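You operate a simulated robot arm through the tools that you are given. There is no shell and no other tool. Be economical: measure what you need, move in short steps, check, and stop when the job is done.

You run a simulated robot arm. Do the job below in one go: nothing can be reset, and whatever is moved stays where it is left.

TASK
Bench-test the relay at the fast pace and lay it out ready for fitting.
Fine: dial first, switch on for three flashes or more, off before the relay goes on the bench.

Only the result counts: the job must be done as asked and must still hold three seconds after the hand-in. Knocking over, shifting, dropping, spilling or breaking anything else fails it.

THE ROBOT
A 6-joint arm with a two-finger parallel gripper, fixed in place. Base frame: the origin is at the foot of the arm, x ahead of it, y to its left, z up; the work surface is at about z = 0.026. Lengths are in m, angles in rad, forces in N, time in s.
With the tool pointing down near the work surface it reaches from about 0.16 to 0.4 m from the base axis. Its first joint turns from -1.152 to 1.152 rad. Payload 1.57 kg.
The tool frame sits at the grasp point between the pads (the TCP): z along the fingers, y along the line on which they close. The tips reach 0.03 m beyond it. Largest opening 0.08 m; finger width 0.017, thickness 0.012; the body of the gripper, 0.04 by 0.082 m, starts 0.08 m behind the TCP.
Orientation is that of the tool frame in the base frame, as a unit quaternion [w, x, y, z]. With the fingers straight down and closing along the base's y, the tool's x points along the base's -x, its y along +y and its z along -z.

THE INTERFACE
- The arm moves only by the tool arm_command. Its argument "increments" is a list of rows, each an object (a shift or turn left out is 0, a gripper value left out holds the last) with "linear": the shift along the tool's x, y, z in units of 500 mm (1.0 is 500 mm), a list of three; "dr": the turn, a rotation vector about the tool's x, y, z in units of 60 degrees (1.0 is 60 degrees), a list of three. In form: [{"linear": [tx, ty, tz], "dr": [rx, ry, rz]}, ...]. A call has 1 to 12 rows; each row is the pose to reach, as a shift and turn from the pose commanded when the call began, along the tool's axes at that moment. "grip" is the opening, from 0 (shut) to 1 (fully open), set as the call begins (left out, the last holds). A call with a number of a shift or a turn outside -1 to 1 is refused whole. Each row takes 0.2 s and may step no farther than 0.05 m and 0.15 rad from the row before; otherwise, or with a gripper value out of range, the whole call is refused. Where a pose cannot be reached the arm comes as near as it can. A force on the tool above 40 N (or 10 N above the force at the start of the call, whichever is more), or a blocked arm, ends the call early, and 0.2 s more pass. Each finger travels about 0.153 m/s and halts on what it meets, pressing with about 43 N; the grip force reading is that of the motor and also rises with nothing between the fingers. The clock runs only during rows and for 0.2 s after the last one: add rows that repeat a pose to give the fingers time. It gives the time, the measured TCP pose, the force on the tool (base axes), the opening and the grip force at its end, in the units of the frame above (readings bear some noise).
- Cameras (640 x 400 px; columns grow to the right, rows downward): "scene" is fixed at [0.0707, -0.3471, 0.4305]; the picture's right is [0.62, -0.78, 0.00], its down [-0.45, -0.36, -0.81] and it looks along [0.64, 0.51, -0.58] (base axes); focal length 215 px, centre (320, 200). "wrist" rides on the gripper at [0.072, -0.007, -0.122] in the tool frame; the picture's right is [0.09, 1.00, 0.00], its down [-0.84, 0.08, -0.54] and it looks along [-0.54, 0.05, 0.84] (tool axes); focal length 238 px, centre (320, 200). There is no depth. A picture from a camera that has moved, and an enlarged one, comes with that camera's place and axes in the base frame and with its lens. The place of the scene camera against the robot may be out by one fixed shift of up to 0.012 m in any direction.
- capture(camera): a new picture of that camera. The clock stands still meanwhile.
- close_up(camera, box): a new picture of the part [left, top, right, bottom] of that camera's present view, enlarged. The clock stands still meanwhile.
- sign_off(): hands the job in; it is judged then, once.

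Go step by step. Nothing tells you positions but the pictures and the camera data: compare them with the known pose of the tool, close in by small moves and look again before you grip or let go. The budget is 120 turns and 64 pictures, counting those below and the enlarged ones. Unless the task says otherwise, let go and move clear before handing in, and close with one line.

The tools are called after "Request:" as a command line: name --argument value ..., lists and objects as JSON in quotes. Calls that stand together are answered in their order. arm_command: Moves the arm, as the interface text tells. Its arguments: {"type":"object","properties":{"increments":{"type":"array"},"grip":{"type":"number"}},"required":["increments"]} The other tools are called the same way: capture (camera) takes a picture; close_up (camera, box) takes an enlarged picture of a part of a camera's view; sign_off () hands the job in.

At the start:

```text
t: 0.0
eef_pos: [0.2185, -0.0726, 0.2991]
tool_rot: [0.0, -0.001, 1.0, 0.0]
ft_force: [-0.2, 0.5, 0.0]
opening: 0.0801
grip_force: 0.2
```

scene: 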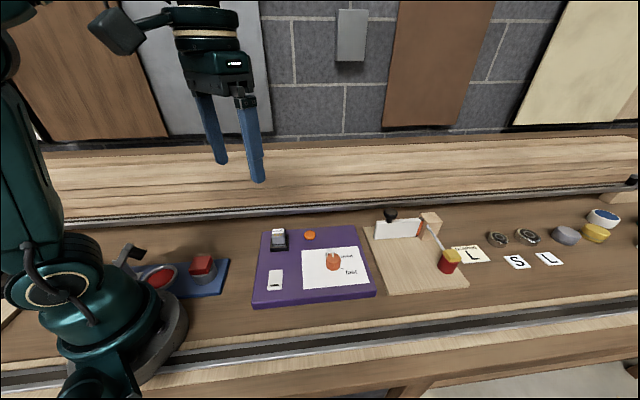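
wrist: 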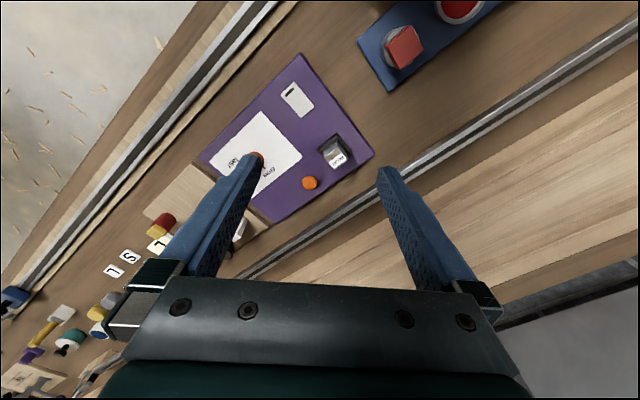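

I see a purple test panel with a dial, a rocker switch, a lamp and a socket-like box, a wooden board to its right, and letter cards with relays. I'll look closer before moving.

Request:
close_up --camera "scene" --box '[240, 210, 390, 310]'

Request:
close_up --camera "scene" --box '[360, 190, 510, 300]'

Request:
close_up --camera "scene" --box '[480, 170, 640, 280]'

Request:
close_up --camera "scene" --box '[110, 220, 260, 320]'

Request:
close_up --camera "wrist" --box '[190, 50, 390, 230]'

```text
4.00 times, centred on (315, 260) of scene
camera zoom: at [0.0707, -0.3471, 0.4305], right [0.62, -0.78, 0.0], down [-0.45, -0.36, -0.81], along [0.64, 0.51, -0.58], focal length 861 px, centre (340, -40)
```

zoom: 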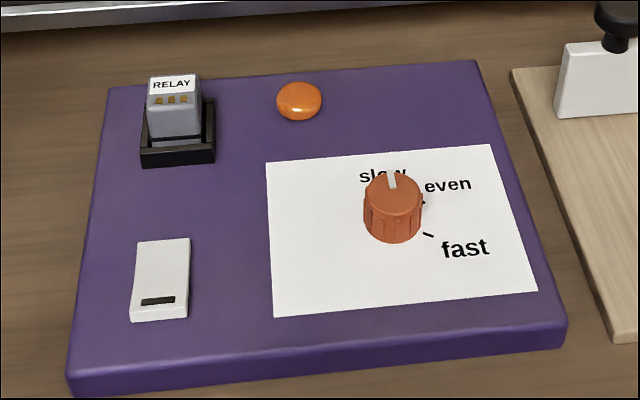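

```text
3.64 times, centred on (435, 245) of scene
camera zoom: at [0.0707, -0.3471, 0.4305], right [0.62, -0.78, 0.0], down [-0.45, -0.36, -0.81], along [0.64, 0.51, -0.58], focal length 782 px, centre (-98, 36)
```

zoom: 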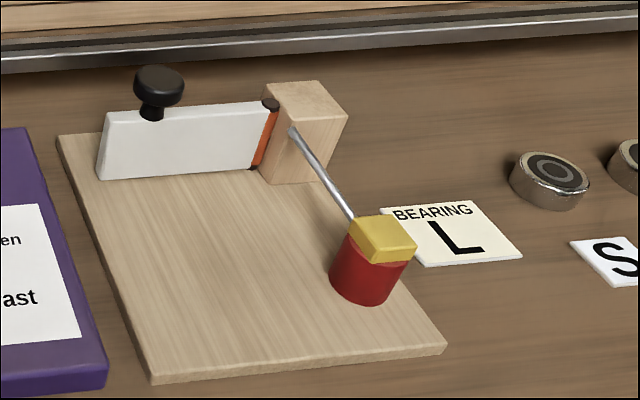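

```text
3.64 times, centred on (560, 225) of scene
camera zoom: at [0.0707, -0.3471, 0.4305], right [0.62, -0.78, 0.0], down [-0.45, -0.36, -0.81], along [0.64, 0.51, -0.58], focal length 782 px, centre (-553, 109)
```

zoom: 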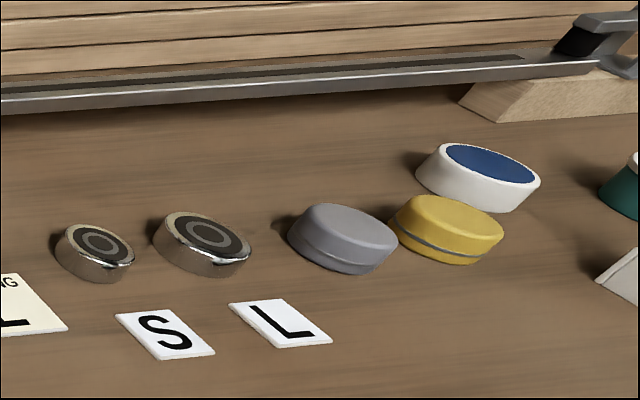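

```text
4.00 times, centred on (185, 270) of scene
camera zoom: at [0.0707, -0.3471, 0.4305], right [0.62, -0.78, 0.0], down [-0.45, -0.36, -0.81], along [0.64, 0.51, -0.58], focal length 861 px, centre (860, -80)
```

zoom: 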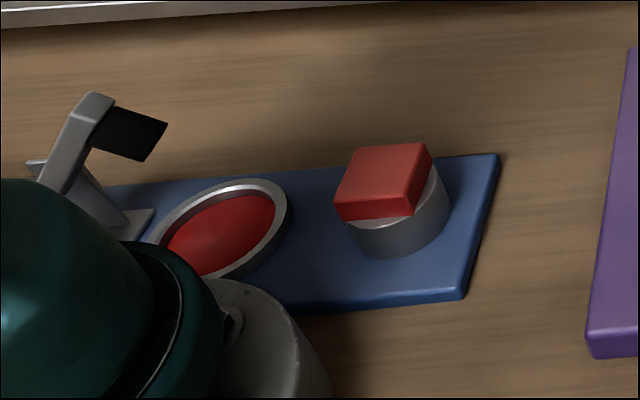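

```text
2.22 times, centred on (290, 140) of wrist
camera zoom: at [0.1468, -0.0787, 0.4215], right [-0.09, 1.0, 0.0], down [0.84, 0.08, 0.54], along [0.54, 0.05, -0.84], focal length 530 px, centre (387, 333)
```

zoom: 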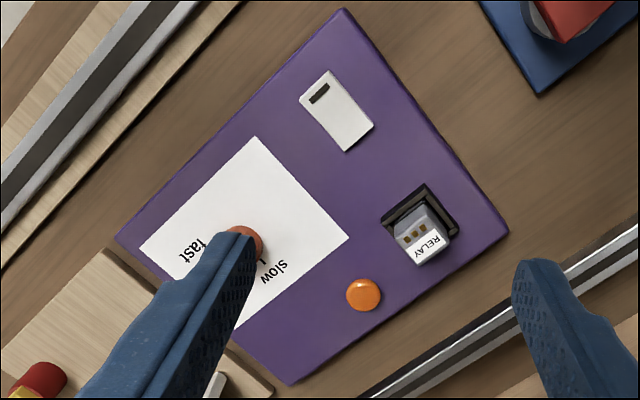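

The relay sits upright in a black socket on the panel. Next I'll look for where it should be laid out.

Request:
close_up --camera "wrist" --box '[0, 190, 260, 400]'

Request:
arm_command --increments '[{"linear": [0.06, 0.06, 0], "dr": [0, 0, 0]}, {"linear": [0.1, 0.12, 0], "dr": [0, 0, 0]}, {"linear": [0.1, 0.18, 0]}, {"linear": [0.1, 0.18, 0]}]'

```text
1.90 times, centred on (130, 295) of wrist
camera zoom: at [0.1468, -0.0787, 0.4215], right [-0.09, 1.0, 0.0], down [0.84, 0.08, 0.54], along [0.54, 0.05, -0.84], focal length 454 px, centre (682, 19)
```

zoom: 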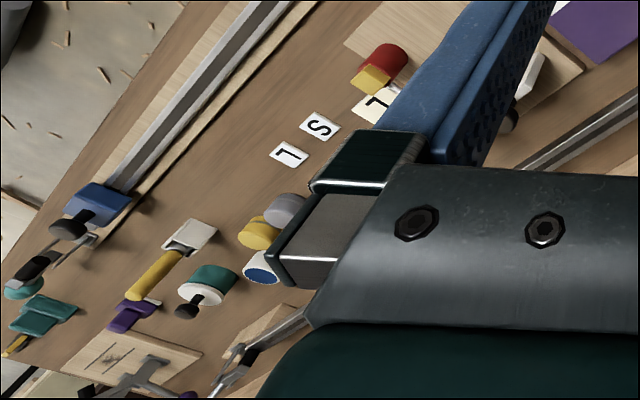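

```text
t: 1.0
eef_pos: [0.1646, 0.0191, 0.2991]
tool_rot: [0.0, -0.001, 1.0, 0.0]
ft_force: [0.1, 0.5, -0.4]
opening: 0.0799
grip_force: 0.0
```

Request:
capture --camera "scene"

Request:
capture --camera "wrist"

```text
55 pictures are left
```

scene: 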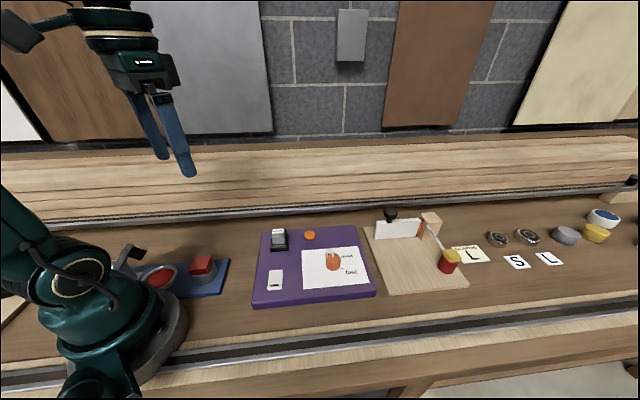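

```text
54 pictures are left
camera wrist: at [0.0948, 0.0112, 0.422], right [-0.09, 1.0, 0.0], down [0.84, 0.08, 0.54], along [0.54, 0.05, -0.84], focal length 238 px, centre (320, 200)
```

wrist: 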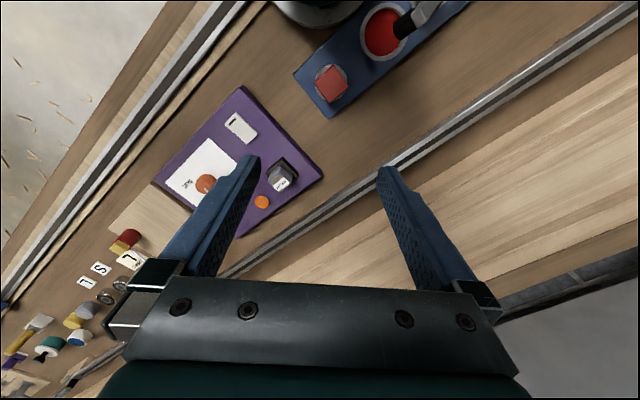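

The bench is at 45° to the base: panel dial near (0.31,-0.17), switch near (0.215,-0.105), relay near (0.29,-0.04), free bench near (0.245,0.075). I'll move above the dial to get a clear view.

Request:
arm_command --increments '[{"linear": [-0.048, -0.062, 0.03]}, {"linear": [-0.096, -0.124, 0.06]}, {"linear": [-0.145, -0.186, 0.09]}, {"linear": [-0.193, -0.248, 0.12]}, {"linear": [-0.242, -0.31, 0.15]}, {"linear": [-0.29, -0.372, 0.18]}, {"linear": [-0.29, -0.372, 0.18]}]'

Request:
capture --camera "wrist"

```text
t: 2.6
eef_pos: [0.3163, -0.1685, 0.2081]
tool_rot: [0.0, -0.001, 1.0, -0.001]
ft_force: [-0.5, 1.0, -0.3]
opening: 0.08
grip_force: 0.0
```

```text
53 pictures are left
camera wrist: at [0.2444, -0.1759, 0.3303], right [-0.09, 1.0, 0.0], down [0.84, 0.08, 0.54], along [0.54, 0.05, -0.84], focal length 238 px, centre (320, 200)
```

wrist: 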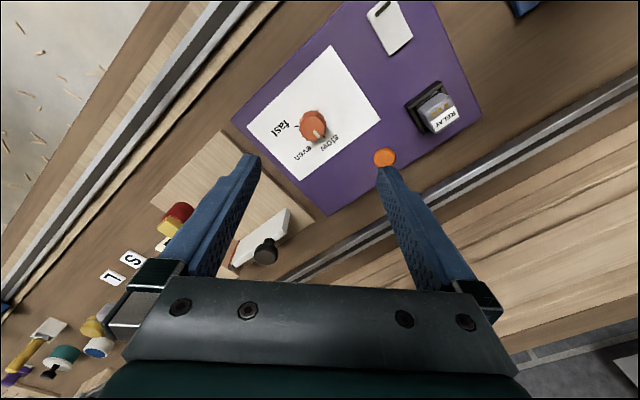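

Request:
close_up --camera "wrist" --box '[240, 70, 384, 160]'

Request:
close_up --camera "wrist" --box '[350, 0, 494, 150]'

```text
4.44 times, centred on (312, 115) of wrist
camera zoom: at [0.2444, -0.1759, 0.3303], right [-0.09, 1.0, 0.0], down [0.84, 0.08, 0.54], along [0.54, 0.05, -0.84], focal length 1059 px, centre (356, 578)
```

zoom: 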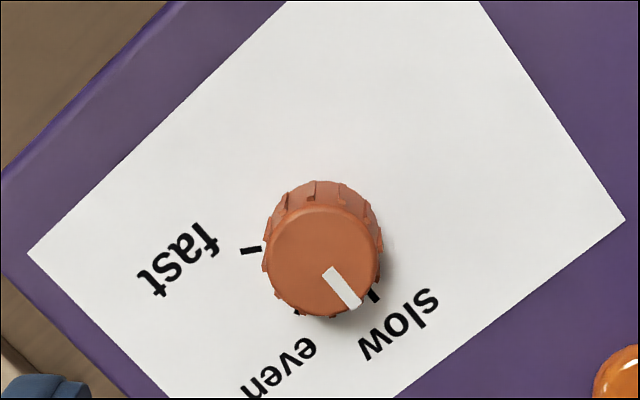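

```text
2.67 times, centred on (422, 75) of wrist
camera zoom: at [0.2444, -0.1759, 0.3303], right [-0.09, 1.0, 0.0], down [0.84, 0.08, 0.54], along [0.54, 0.05, -0.84], focal length 636 px, centre (48, 533)
```

zoom: 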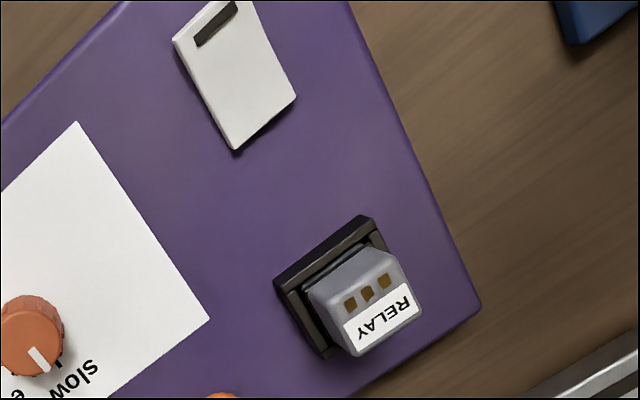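

Dial axis is near (0.321,-0.177); slow→fast is about 120° clockwise from above. I'll centre over it and pre-turn the wrist -60° to leave room for the full turn.

Request:
arm_command --increments '[{"linear": [-0.0094, -0.017, 0.02], "dr": [0, 0, -0.125]}, {"linear": [-0.0094, -0.017, 0.04], "dr": [0, 0, -0.25]}, {"linear": [-0.0094, -0.017, 0.06], "dr": [0, 0, -0.375]}, {"linear": [-0.0094, -0.017, 0.08], "dr": [0, 0, -0.5]}, {"linear": [-0.0094, -0.017, 0.1], "dr": [0, 0, -0.625]}, {"linear": [-0.0094, -0.017, 0.12], "dr": [0, 0, -0.75]}, {"linear": [-0.0094, -0.017, 0.13], "dr": [0, 0, -0.875]}, {"linear": [-0.0094, -0.017, 0.13], "dr": [0, 0, -1.0]}, {"linear": [-0.0094, -0.017, 0.13], "dr": [0, 0, -1.0]}]'

Request:
capture --camera "wrist"

```text
t: 4.6
eef_pos: [0.3175, -0.1765, 0.1459]
tool_rot: [0.0, -0.502, 0.865, -0.001]
ft_force: [0.4, 0.3, 0.8]
opening: 0.0798
grip_force: 0.1
```

```text
50 pictures are left
camera wrist: at [0.289, -0.2429, 0.2678], right [-0.91, 0.42, 0.0], down [0.35, 0.76, 0.54], along [0.23, 0.49, -0.84], focal length 238 px, centre (320, 200)
```

wrist: 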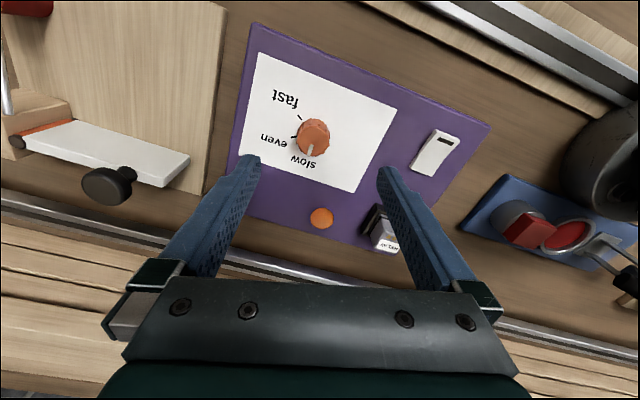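

Request:
close_up --camera "wrist" --box '[240, 90, 384, 180]'

```text
4.44 times, centred on (312, 135) of wrist
camera zoom: at [0.289, -0.2429, 0.2678], right [-0.91, 0.42, 0.0], down [0.35, 0.76, 0.54], along [0.23, 0.49, -0.84], focal length 1059 px, centre (356, 489)
```

zoom: 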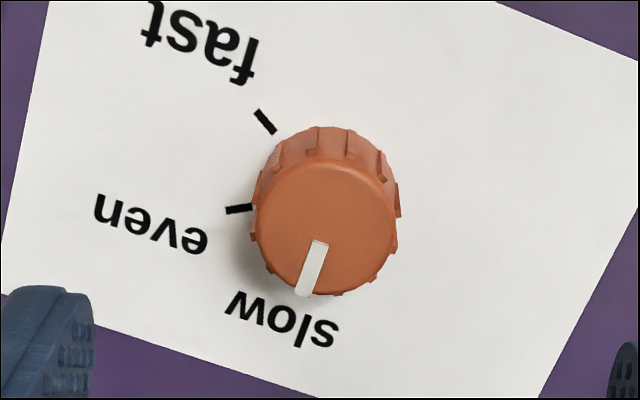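

Request:
arm_command --increments '[{"linear": [-0.0042, -0.0114, 0.03]}, {"linear": [-0.0042, -0.0114, 0.07]}, {"linear": [-0.0042, -0.0114, 0.07]}]' --grip 0.65

Request:
close_up --camera "wrist" --box '[210, 90, 430, 240]'

Request:
capture --camera "scene"

```text
t: 5.4
eef_pos: [0.323, -0.1757, 0.1084]
tool_rot: [-0.001, -0.501, 0.865, 0.0]
ft_force: [0.3, 0.0, 0.0]
opening: 0.0518
grip_force: 0.1
```

```text
2.67 times, centred on (320, 165) of wrist
camera zoom: at [0.2948, -0.2419, 0.2317], right [-0.91, 0.42, 0.0], down [0.35, 0.76, 0.54], along [0.23, 0.49, -0.84], focal length 636 px, centre (320, 293)
```

zoom: 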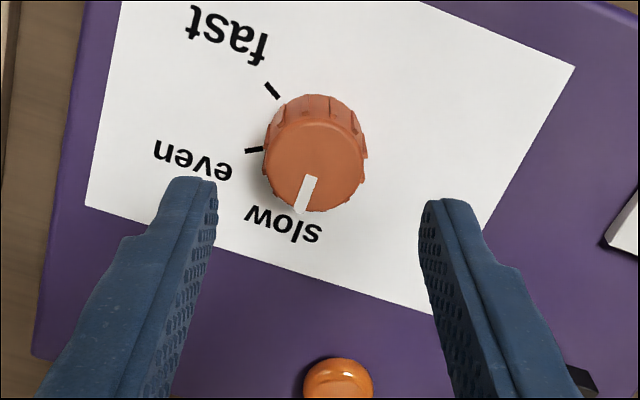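

```text
47 pictures are left
```

scene: 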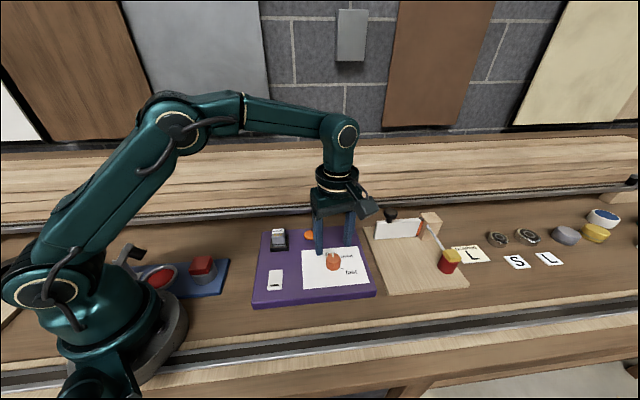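

Request:
arm_command --increments '[{"linear": [-0.0025, -0.0043, 0.02]}, {"linear": [-0.0025, -0.0043, 0.04]}, {"linear": [-0.0025, -0.0043, 0.04]}]'

Request:
close_up --camera "wrist" --box '[210, 90, 430, 240]'

Request:
close_up --camera "scene" --box '[260, 200, 400, 300]'

```text
t: 6.2
eef_pos: [0.3279, -0.1768, 0.0907]
tool_rot: [0.0, -0.501, 0.866, 0.0]
ft_force: [0.0, -0.6, -0.2]
opening: 0.0523
grip_force: 0.1
```

```text
2.67 times, centred on (320, 165) of wrist
camera zoom: at [0.2981, -0.2433, 0.212], right [-0.91, 0.42, 0.0], down [0.35, 0.76, 0.54], along [0.23, 0.49, -0.84], focal length 636 px, centre (320, 293)
```

zoom: 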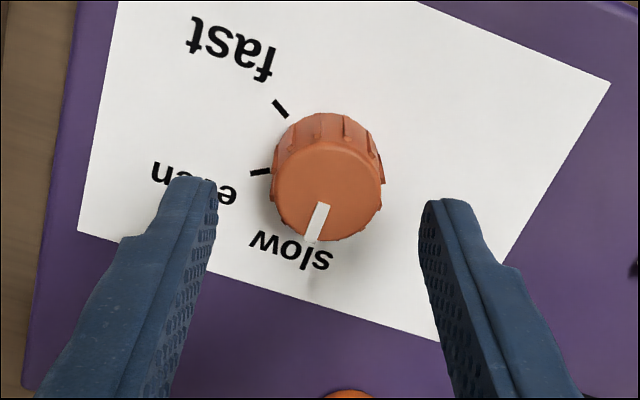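

```text
4.00 times, centred on (330, 250) of scene
camera zoom: at [0.0707, -0.3471, 0.4305], right [0.62, -0.78, 0.0], down [-0.45, -0.36, -0.81], along [0.64, 0.51, -0.58], focal length 861 px, centre (280, 0)
```

zoom: 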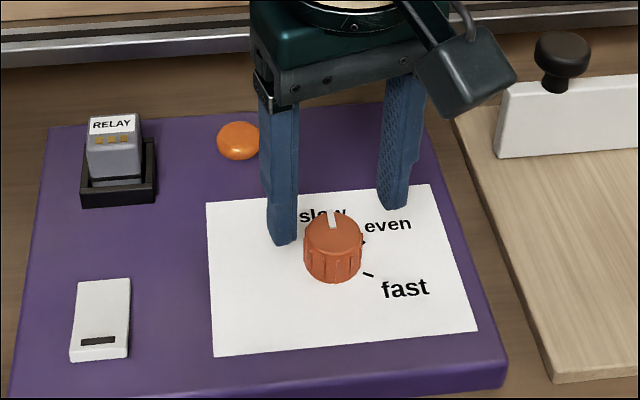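

Request:
arm_command --increments '[{"linear": [0.0072, 0.003, 0.0]}, {"linear": [0.0072, 0.003, 0.025]}, {"linear": [0.0072, 0.003, 0.025]}]'

Request:
close_up --camera "wrist" --box '[210, 90, 430, 240]'

Request:
close_up --camera "scene" --box '[290, 220, 374, 280]'

```text
t: 7.0
eef_pos: [0.323, -0.1808, 0.0757]
tool_rot: [0.0, -0.501, 0.865, 0.0]
ft_force: [0.3, -0.4, 0.3]
opening: 0.0518
grip_force: 0.0
```

```text
2.67 times, centred on (320, 165) of wrist
camera zoom: at [0.2939, -0.2471, 0.1981], right [-0.91, 0.42, 0.0], down [0.35, 0.76, 0.54], along [0.23, 0.49, -0.84], focal length 636 px, centre (320, 293)
```

zoom: 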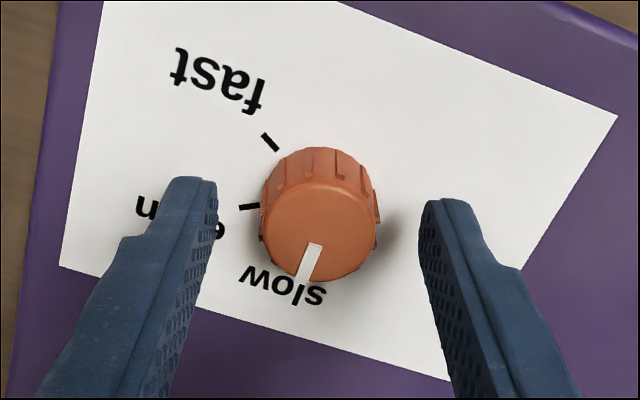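

```text
6.67 times, centred on (332, 250) of scene
camera zoom: at [0.0707, -0.3471, 0.4305], right [0.62, -0.78, 0.0], down [-0.45, -0.36, -0.81], along [0.64, 0.51, -0.58], focal length 1434 px, centre (240, -133)
```

zoom: 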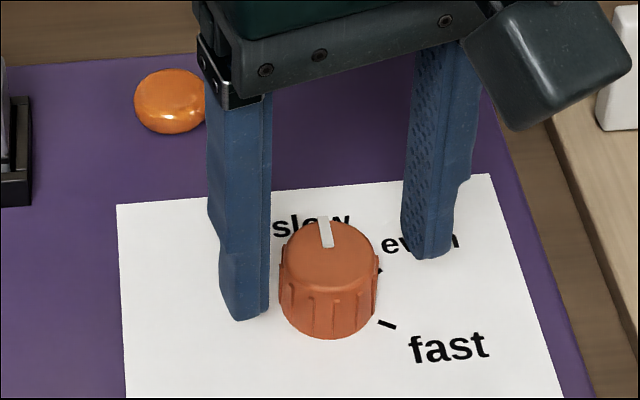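

Well centred on the dial now. I'll go down slightly and close on it.

Request:
arm_command --increments '[{"linear": [0.002, -0.0015, 0.008]}, {"linear": [0.002, -0.0015, 0.008]}]'

Request:
arm_command --increments '[{"linear": [0, 0, 0]}, {"linear": [0, 0, 0]}, {"linear": [0, 0, 0]}]' --grip 0.3

Request:
close_up --camera "wrist" --box '[210, 90, 430, 240]'

```text
t: 7.6
eef_pos: [0.3227, -0.1803, 0.0716]
tool_rot: [0.001, -0.501, 0.865, -0.001]
ft_force: [-0.3, 0.0, 0.5]
opening: 0.0521
grip_force: 0.0
```

```text
t: 8.4
eef_pos: [0.3239, -0.182, 0.0718]
tool_rot: [0.0, -0.501, 0.865, 0.0]
ft_force: [-7.1, 2.0, 2.3]
opening: 0.0304
grip_force: 39.1
```

```text
2.67 times, centred on (320, 165) of wrist
camera zoom: at [0.2938, -0.2475, 0.1943], right [-0.91, 0.42, 0.0], down [0.35, 0.76, 0.54], along [0.23, 0.49, -0.84], focal length 636 px, centre (320, 293)
```

zoom: 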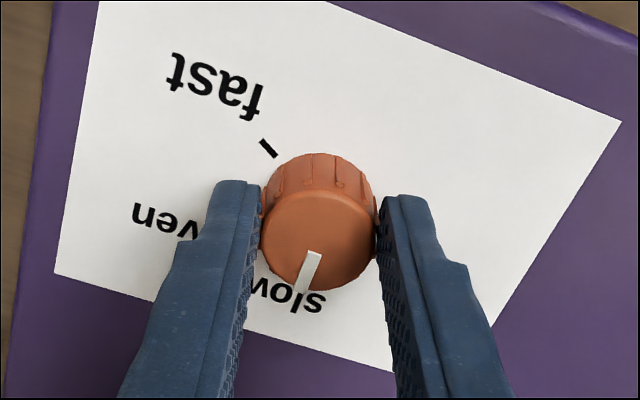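

Request:
arm_command --increments '[{"linear": [0, 0.001, 0], "dr": [0, 0, 0.125]}, {"linear": [0, 0.001, 0], "dr": [0, 0, 0.25]}, {"linear": [0, 0.001, 0], "dr": [0, 0, 0.375]}, {"linear": [0, 0.001, 0], "dr": [0, 0, 0.5]}, {"linear": [0, 0.001, 0], "dr": [0, 0, 0.625]}, {"linear": [0, 0.001, 0], "dr": [0, 0, 0.75]}, {"linear": [0, 0.001, 0], "dr": [0, 0, 0.875]}, {"linear": [0, 0.001, 0], "dr": [0, 0, 1.0]}, {"linear": [0, 0.001, 0], "dr": [0, 0, 1.0]}]'

Request:
close_up --camera "wrist" --box '[210, 90, 430, 240]'

```text
t: 10.4
eef_pos: [0.3208, -0.1773, 0.0718]
tool_rot: [-0.006, 0.0, 1.0, 0.005]
ft_force: [-15.6, 33.3, 7.1]
opening: 0.0298
grip_force: 39.8
```

```text
2.67 times, centred on (320, 165) of wrist
camera zoom: at [0.251, -0.1855, 0.195], right [-0.09, 1.0, 0.01], down [0.84, 0.07, 0.53], along [0.53, 0.06, -0.85], focal length 636 px, centre (320, 293)
```

zoom: 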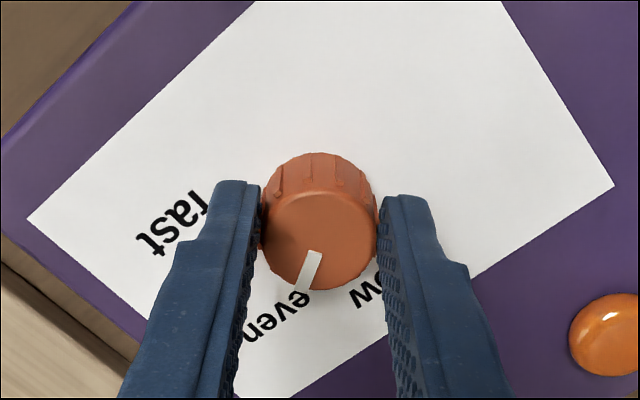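

Dial is at "even". I'll relieve the side force by shifting toward the axis, then turn on to "fast".

Request:
arm_command --increments '[{"linear": [0.003, 0.006, 0]}, {"linear": [0.003, 0.006, 0]}]'

```text
t: 11.0
eef_pos: [0.3201, -0.1764, 0.0723]
tool_rot: [-0.001, 0.0, 1.0, 0.003]
ft_force: [-2.7, 17.1, -21.4]
opening: 0.0299
grip_force: 39.2
```

Request:
arm_command --increments '[{"linear": [0, 0.003, 0], "dr": [0, 0, 0.125]}, {"linear": [0, 0.003, 0], "dr": [0, 0, 0.25]}, {"linear": [0, 0.003, 0], "dr": [0, 0, 0.375]}, {"linear": [0, 0.003, 0], "dr": [0, 0, 0.5]}, {"linear": [0, 0.003, 0], "dr": [0, 0, 0.625]}, {"linear": [0, 0.003, 0], "dr": [0, 0, 0.75]}, {"linear": [0, 0.003, 0], "dr": [0, 0, 0.875]}, {"linear": [0, 0.003, 0], "dr": [0, 0, 1.0]}, {"linear": [0, 0.003, 0], "dr": [0, 0, 1.0]}]'

Request:
close_up --camera "wrist" --box '[210, 90, 430, 240]'

Request:
close_up --camera "scene" --box '[290, 220, 374, 280]'

```text
t: 12.7
eef_pos: [0.3226, -0.1737, 0.0724]
tool_rot: [0.001, 0.47, 0.883, 0.007]
ft_force: [1.3, 0.5, -3.3]
opening: 0.0296
grip_force: 39.6
stopped in row 8: the force on the tool passed its limit (the readings are from after the stop); the commanded pose is now the measured one
```

```text
2.67 times, centred on (320, 165) of wrist
camera zoom: at [0.2772, -0.1192, 0.1955], right [0.77, 0.63, 0.01], down [0.53, -0.66, 0.54], along [0.35, -0.41, -0.84], focal length 636 px, centre (320, 293)
```

zoom: 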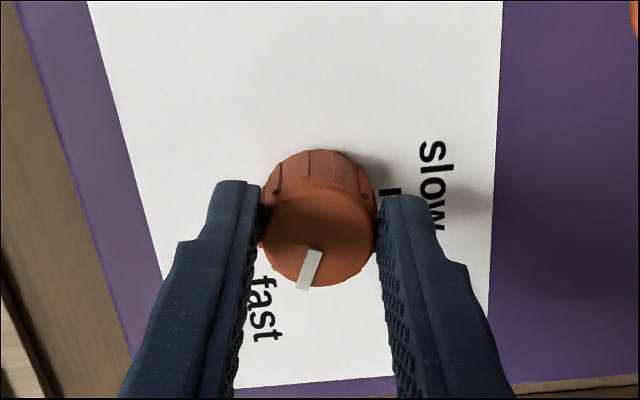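

```text
6.67 times, centred on (332, 250) of scene
camera zoom: at [0.0706, -0.3472, 0.4305], right [0.62, -0.78, 0.0], down [-0.45, -0.36, -0.81], along [0.64, 0.51, -0.58], focal length 1434 px, centre (240, -133)
```

zoom: 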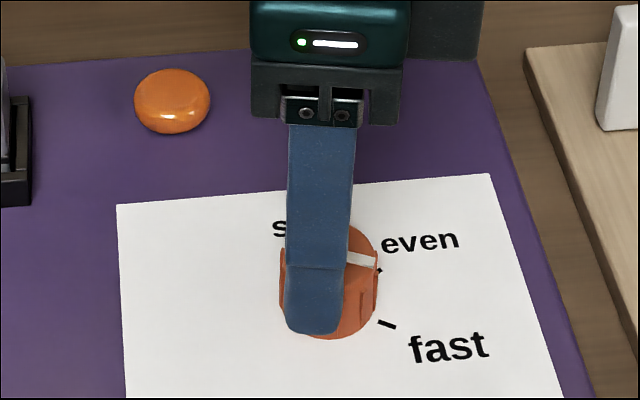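

Request:
arm_command --increments '[{"dr": [0, 0, 0.08]}, {"dr": [0, 0, 0.08]}]'

Request:
arm_command --increments '[{"linear": [0, 0, 0]}, {"linear": [0, 0, 0]}, {"linear": [0, 0, -0.05]}, {"linear": [0, 0, -0.1]}, {"linear": [0, 0, -0.1]}]' --grip 0.65

Request:
close_up --camera "wrist" --box '[210, 90, 430, 240]'

Request:
close_up --camera "scene" --box '[240, 210, 390, 310]'

```text
t: 13.3
eef_pos: [0.3224, -0.1728, 0.0728]
tool_rot: [-0.001, 0.506, 0.862, 0.007]
ft_force: [4.0, 2.9, -13.9]
opening: 0.0299
grip_force: 39.4
```

```text
t: 14.5
eef_pos: [0.3215, -0.1736, 0.1241]
tool_rot: [0.0, 0.506, 0.862, 0.007]
ft_force: [-0.5, -0.2, -0.1]
opening: 0.0522
grip_force: 0.0
```

```text
2.67 times, centred on (320, 165) of wrist
camera zoom: at [0.2813, -0.1155, 0.2464], right [0.83, 0.56, 0.01], down [0.47, -0.7, 0.54], along [0.31, -0.44, -0.84], focal length 636 px, centre (320, 293)
```

zoom: 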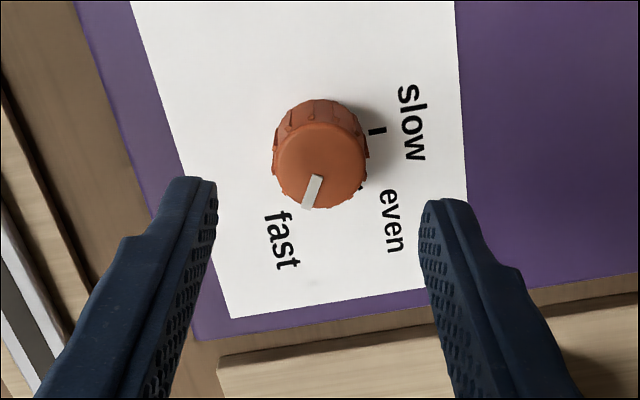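

```text
4.00 times, centred on (315, 260) of scene
camera zoom: at [0.0706, -0.3471, 0.4305], right [0.62, -0.78, 0.0], down [-0.45, -0.36, -0.81], along [0.64, 0.51, -0.58], focal length 861 px, centre (340, -40)
```

zoom: 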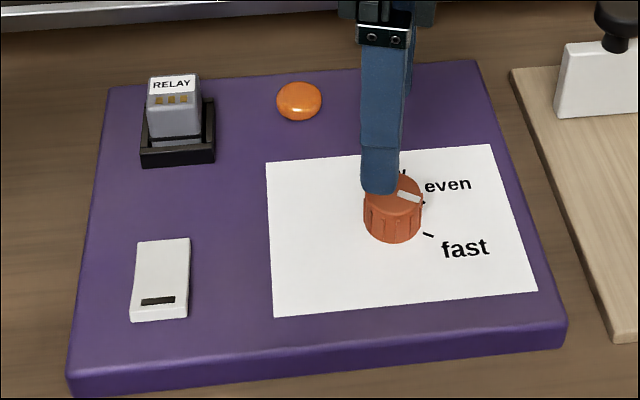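

Request:
close_up --camera "wrist" --box '[285, 115, 355, 175]'

Request:
close_up --camera "scene" --box '[315, 240, 365, 280]'

```text
6.67 times, centred on (320, 145) of wrist
camera zoom: at [0.2813, -0.1155, 0.2464], right [0.83, 0.56, 0.01], down [0.47, -0.7, 0.54], along [0.31, -0.44, -0.84], focal length 1589 px, centre (320, 567)
```

zoom: 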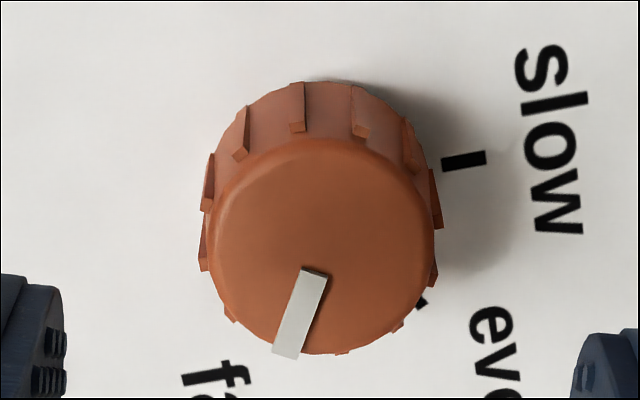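

```text
10.00 times, centred on (340, 260) of scene
camera zoom: at [0.0706, -0.3471, 0.4305], right [0.62, -0.78, 0.0], down [-0.45, -0.36, -0.81], along [0.64, 0.51, -0.58], focal length 2152 px, centre (120, -400)
```

zoom: 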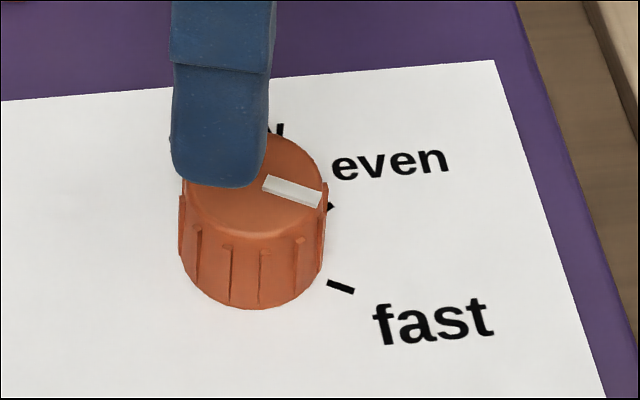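

The pointer is parallel to the "fast" mark, so the dial is set. Now I'll move over to the switch to inspect it, turning the fingers square to the panel.

Request:
arm_command --increments '[{"linear": [0.02, -0.01, -0.06], "dr": [0, 0, -0.125]}, {"linear": [0.05, -0.03, -0.06], "dr": [0, 0, -0.25]}, {"linear": [0.09, -0.05, -0.06], "dr": [0, 0, -0.375]}, {"linear": [0.13, -0.07, -0.06], "dr": [0, 0, -0.5]}, {"linear": [0.17, -0.09, -0.06], "dr": [0, 0, -0.625]}, {"linear": [0.2, -0.11, -0.06], "dr": [0, 0, -0.75]}, {"linear": [0.221, -0.121, -0.06], "dr": [0, 0, -0.875]}, {"linear": [0.221, -0.121, -0.06], "dr": [0, 0, -1.0]}, {"linear": [0.221, -0.121, -0.06], "dr": [0, 0, -1.0]}]' --grip 0.0

Request:
arm_command --increments '[{"dr": [0, 0, -0.125]}, {"dr": [0, 0, -0.25]}, {"dr": [0, 0, -0.375]}, {"dr": [0, 0, -0.5]}, {"dr": [0, 0, -0.625]}, {"dr": [0, 0, -0.75]}, {"dr": [0, 0, -0.767]}, {"dr": [0, 0, -0.767]}]'

Request:
capture --camera "wrist"

Request:
close_up --camera "scene" --box '[250, 220, 310, 300]'

```text
t: 16.5
eef_pos: [0.2158, -0.1081, 0.1519]
tool_rot: [0.003, 0.007, 1.0, 0.006]
ft_force: [0.9, -0.3, -1.1]
opening: 0.0001
grip_force: 21.1
```

```text
t: 18.3
eef_pos: [0.2163, -0.1076, 0.1532]
tool_rot: [0.005, -0.383, 0.924, 0.004]
ft_force: [0.0, -0.8, -1.0]
opening: 0.0
grip_force: 21.5
```

```text
34 pictures are left
camera wrist: at [0.1702, -0.1651, 0.2739], right [-0.77, 0.64, 0.0], down [0.53, 0.64, 0.55], along [0.35, 0.43, -0.83], focal length 238 px, centre (320, 200)
```

wrist: 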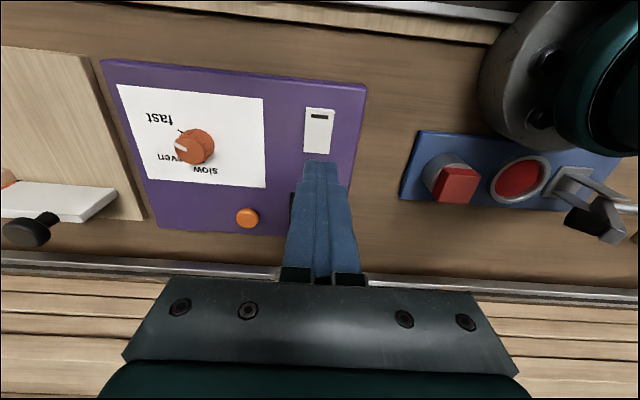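

```text
5.00 times, centred on (280, 260) of scene
camera zoom: at [0.0707, -0.3471, 0.4305], right [0.62, -0.78, 0.0], down [-0.45, -0.36, -0.81], along [0.64, 0.51, -0.58], focal length 1076 px, centre (520, -100)
```

zoom: 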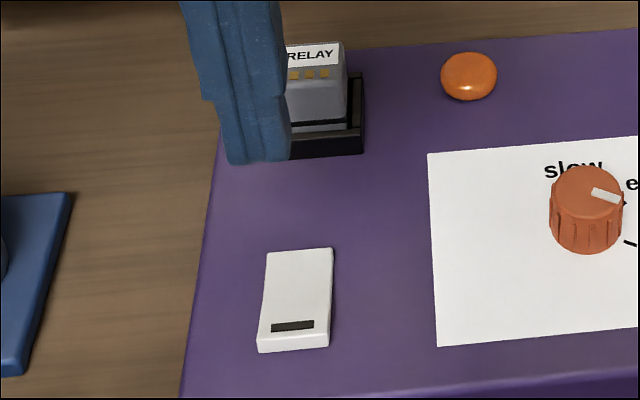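

Request:
close_up --camera "wrist" --box '[110, 90, 270, 190]'

Request:
close_up --camera "wrist" --box '[270, 90, 370, 170]'

```text
4.00 times, centred on (190, 140) of wrist
camera zoom: at [0.1702, -0.1651, 0.2739], right [-0.77, 0.64, 0.0], down [0.53, 0.64, 0.55], along [0.35, 0.43, -0.83], focal length 953 px, centre (840, 440)
```

zoom: 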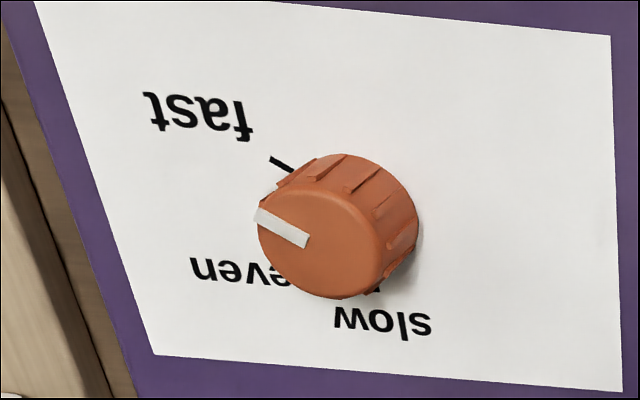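

```text
5.00 times, centred on (320, 130) of wrist
camera zoom: at [0.1702, -0.1651, 0.2739], right [-0.77, 0.64, 0.0], down [0.53, 0.64, 0.55], along [0.35, 0.43, -0.83], focal length 1192 px, centre (320, 550)
```

zoom: 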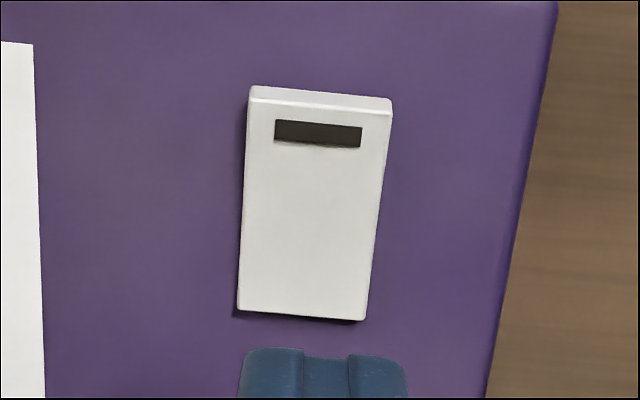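

Request:
close_up --camera "scene" --box '[262, 262, 292, 296]'

```text
11.76 times, centred on (277, 279) of scene
camera zoom: at [0.0707, -0.3471, 0.4305], right [0.62, -0.78, 0.0], down [-0.45, -0.36, -0.81], along [0.64, 0.51, -0.58], focal length 2532 px, centre (826, -729)
```

zoom: 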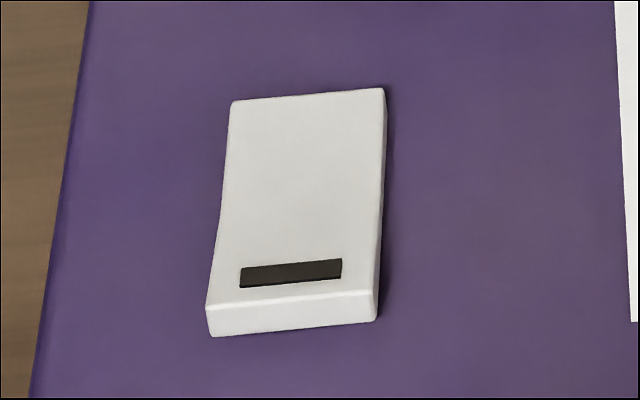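

The switch is a rocker with its far end raised and the dark mark at its near end. I'll press the far end with closed fingers, going down in small steps.

Request:
arm_command --increments '[{"linear": [-0.025, 0.0, 0.0]}, {"linear": [-0.025, 0.0, 0.06]}, {"linear": [-0.025, 0.0, 0.124]}, {"linear": [-0.025, 0.0, 0.124]}]'

Request:
close_up --camera "wrist" --box '[240, 80, 400, 220]'

Request:
close_up --camera "scene" --box '[245, 220, 325, 300]'

```text
t: 19.3
eef_pos: [0.2239, -0.0931, 0.0893]
tool_rot: [0.005, -0.383, 0.924, 0.005]
ft_force: [-0.3, 0.1, -0.3]
opening: 0.0004
grip_force: 21.8
```

```text
2.86 times, centred on (320, 150) of wrist
camera zoom: at [0.1783, -0.152, 0.2116], right [-0.77, 0.64, 0.0], down [0.53, 0.64, 0.55], along [0.35, 0.43, -0.83], focal length 681 px, centre (320, 343)
```

zoom: 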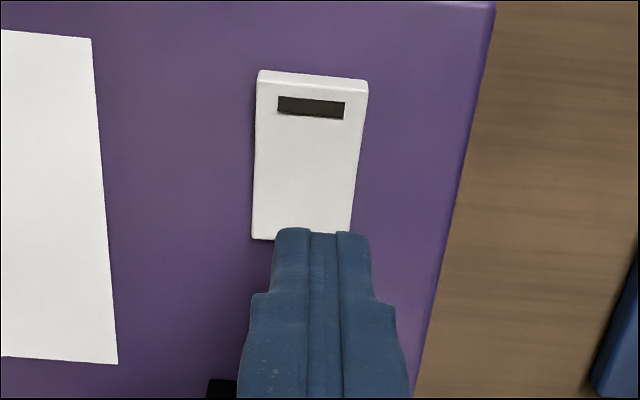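

```text
5.00 times, centred on (285, 260) of scene
camera zoom: at [0.0707, -0.3471, 0.4305], right [0.62, -0.78, 0.0], down [-0.45, -0.36, -0.81], along [0.64, 0.51, -0.58], focal length 1076 px, centre (495, -100)
```

zoom: 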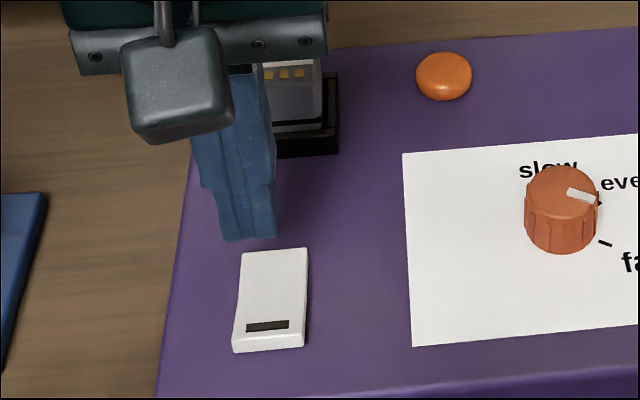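

Request:
arm_command --increments '[{"linear": [0.014, -0.009, 0.0]}, {"linear": [0.014, -0.009, 0.01]}, {"linear": [0.014, -0.009, 0.01]}]'

Request:
close_up --camera "wrist" --box '[240, 80, 400, 220]'

```text
t: 20.1
eef_pos: [0.2225, -0.104, 0.0863]
tool_rot: [0.005, -0.383, 0.924, 0.004]
ft_force: [-0.5, 0.8, 0.4]
opening: 0.0001
grip_force: 21.2
```

```text
2.86 times, centred on (320, 150) of wrist
camera zoom: at [0.1775, -0.1621, 0.2075], right [-0.77, 0.64, 0.0], down [0.53, 0.64, 0.55], along [0.35, 0.43, -0.83], focal length 681 px, centre (320, 343)
```

zoom: 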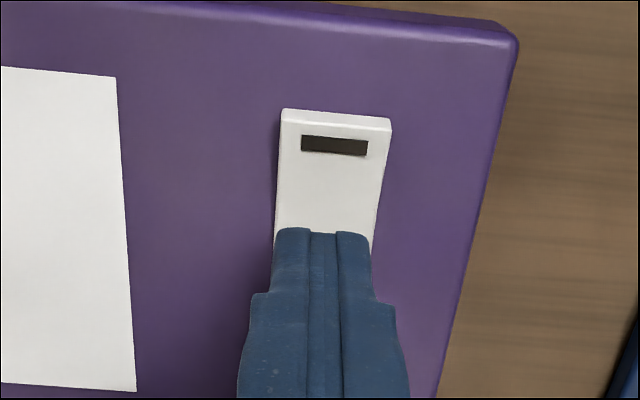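

Request:
arm_command --increments '[{"linear": [0, 0, 0.006]}, {"linear": [0, 0, 0.012]}, {"linear": [0, 0, 0.016]}, {"linear": [0, 0, 0.016]}]'

```text
t: 21.1
eef_pos: [0.223, -0.1052, 0.0784]
tool_rot: [0.005, -0.383, 0.924, 0.004]
ft_force: [0.2, -0.1, 1.1]
opening: 0.0
grip_force: 21.1
```

Request:
arm_command --increments '[{"linear": [0, 0, 0.004]}, {"linear": [0, 0, 0.008]}, {"linear": [0, 0, 0.008]}]'

Request:
close_up --camera "scene" --box '[245, 220, 325, 300]'

```text
t: 21.9
eef_pos: [0.2231, -0.104, 0.0742]
tool_rot: [0.005, -0.384, 0.923, 0.004]
ft_force: [-1.0, 0.5, -0.3]
opening: 0.0001
grip_force: 21.1
```

```text
5.00 times, centred on (285, 260) of scene
camera zoom: at [0.0707, -0.3471, 0.4305], right [0.62, -0.78, 0.0], down [-0.45, -0.36, -0.81], along [0.64, 0.51, -0.58], focal length 1076 px, centre (495, -100)
```

zoom: 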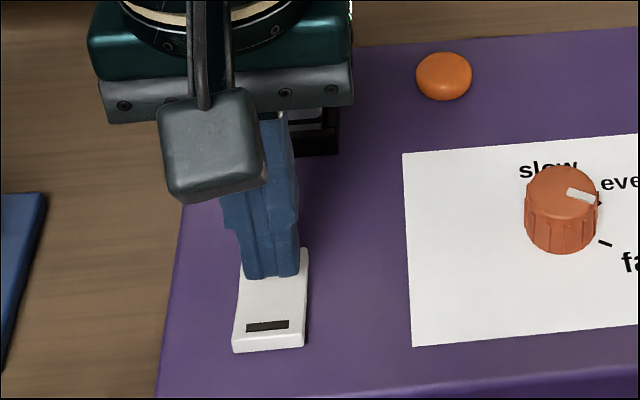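

Request:
arm_command --increments '[{"linear": [0, 0, 0.003]}, {"linear": [0, 0, 0.006]}, {"linear": [0, 0, 0.006]}]'

Request:
close_up --camera "scene" --box '[245, 220, 325, 300]'

```text
t: 22.7
eef_pos: [0.2237, -0.106, 0.0709]
tool_rot: [0.005, -0.383, 0.924, 0.004]
ft_force: [-0.7, 0.9, 0.0]
opening: 0.0
grip_force: 21.4
```

```text
5.00 times, centred on (285, 260) of scene
camera zoom: at [0.0707, -0.3471, 0.4305], right [0.62, -0.78, 0.0], down [-0.45, -0.36, -0.81], along [0.64, 0.51, -0.58], focal length 1076 px, centre (495, -100)
```

zoom: 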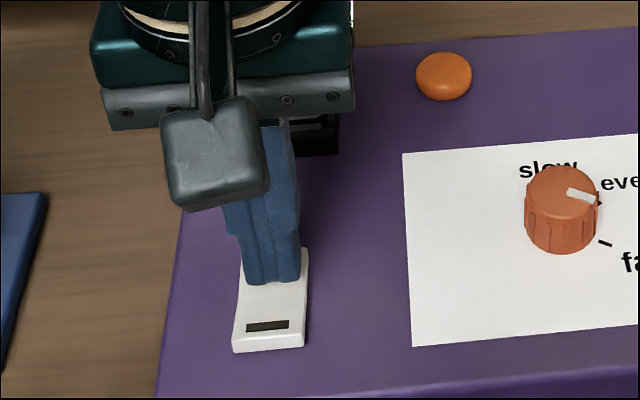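

Request:
arm_command --increments '[{"linear": [0, 0, 0.003]}, {"linear": [0, 0, 0.006]}, {"linear": [0, 0, 0.006]}]'

```text
t: 23.5
eef_pos: [0.2246, -0.1053, 0.0684]
tool_rot: [0.005, -0.384, 0.923, 0.004]
ft_force: [0.5, 0.0, -0.5]
opening: 0.0002
grip_force: 20.6
```

Request:
arm_command --increments '[{"linear": [0, 0, 0.003]}, {"linear": [0, 0, 0.006]}, {"linear": [0, 0, 0.006]}]'

Request:
close_up --camera "scene" --box '[245, 220, 325, 300]'

```text
t: 24.3
eef_pos: [0.224, -0.1053, 0.0655]
tool_rot: [0.003, -0.384, 0.923, 0.005]
ft_force: [-0.4, -0.8, 0.2]
opening: 0.0002
grip_force: 21.2
```

```text
5.00 times, centred on (285, 260) of scene
camera zoom: at [0.0707, -0.3471, 0.4305], right [0.62, -0.78, 0.0], down [-0.45, -0.36, -0.81], along [0.64, 0.51, -0.58], focal length 1076 px, centre (495, -100)
```

zoom: 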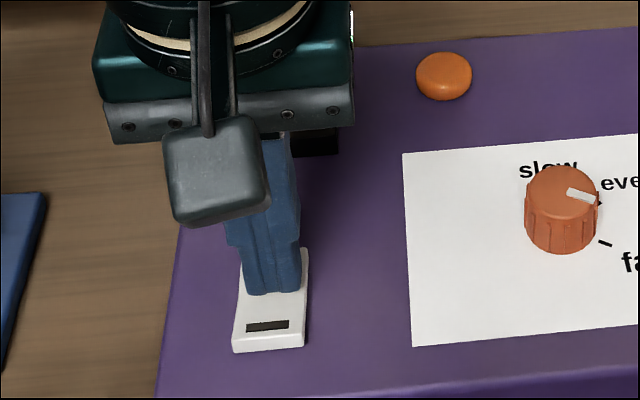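

Request:
arm_command --increments '[{"linear": [-0.006, 0, 0.0]}, {"linear": [-0.006, 0, 0.004]}, {"linear": [-0.006, 0, 0.004]}]'

Request:
arm_command --increments '[{"linear": [0, 0, 0.003]}, {"linear": [0, 0, 0.004]}, {"linear": [0, 0, 0.004]}]'

```text
t: 25.2
eef_pos: [0.2235, -0.1026, 0.0653]
tool_rot: [0.005, -0.384, 0.923, 0.004]
ft_force: [-0.9, 0.1, 2.9]
opening: 0.0001
grip_force: 21.4
stopped in row 3: the force on the tool passed its limit (the readings are from after the stop); the commanded pose is now the measured one
```

```text
t: 25.6
eef_pos: [0.225, -0.1033, 0.0646]
tool_rot: [0.004, -0.384, 0.923, 0.005]
ft_force: [-1.6, 0.6, 3.0]
opening: 0.0
grip_force: 20.9
stopped in row 2: the force on the tool passed its limit (the readings are from after the stop); the commanded pose is now the measured one
```

Request:
close_up --camera "scene" --box '[245, 220, 325, 300]'

```text
5.00 times, centred on (285, 260) of scene
camera zoom: at [0.0706, -0.3471, 0.4305], right [0.62, -0.78, 0.0], down [-0.45, -0.36, -0.81], along [0.64, 0.51, -0.58], focal length 1076 px, centre (495, -100)
```

zoom: 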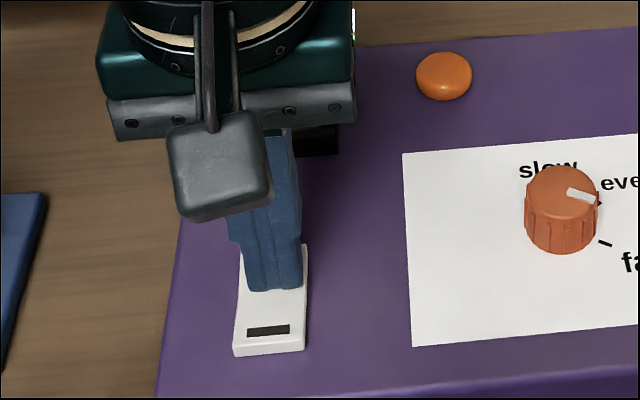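

Request:
arm_command --increments '[{"linear": [-0.01, 0, -0.04]}, {"linear": [-0.06, 0, -0.08]}, {"linear": [-0.06, 0, -0.08]}]'

Request:
close_up --camera "scene" --box '[250, 220, 310, 300]'

```text
t: 26.4
eef_pos: [0.2455, -0.0826, 0.1045]
tool_rot: [0.004, -0.384, 0.923, 0.004]
ft_force: [0.1, 0.6, 0.3]
opening: 0.0
grip_force: 21.8
```

```text
5.00 times, centred on (280, 260) of scene
camera zoom: at [0.0707, -0.3471, 0.4305], right [0.62, -0.78, 0.0], down [-0.45, -0.36, -0.81], along [0.64, 0.51, -0.58], focal length 1076 px, centre (520, -100)
```

zoom: 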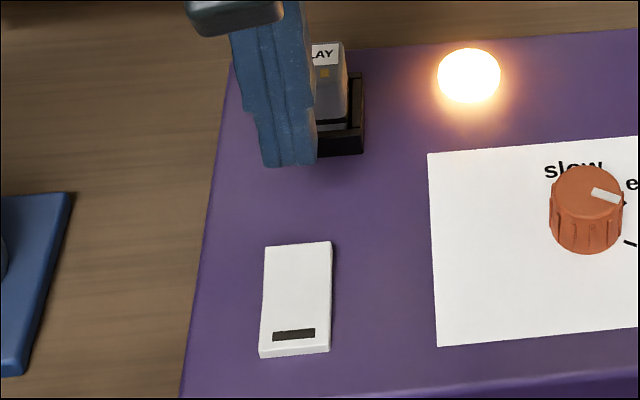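

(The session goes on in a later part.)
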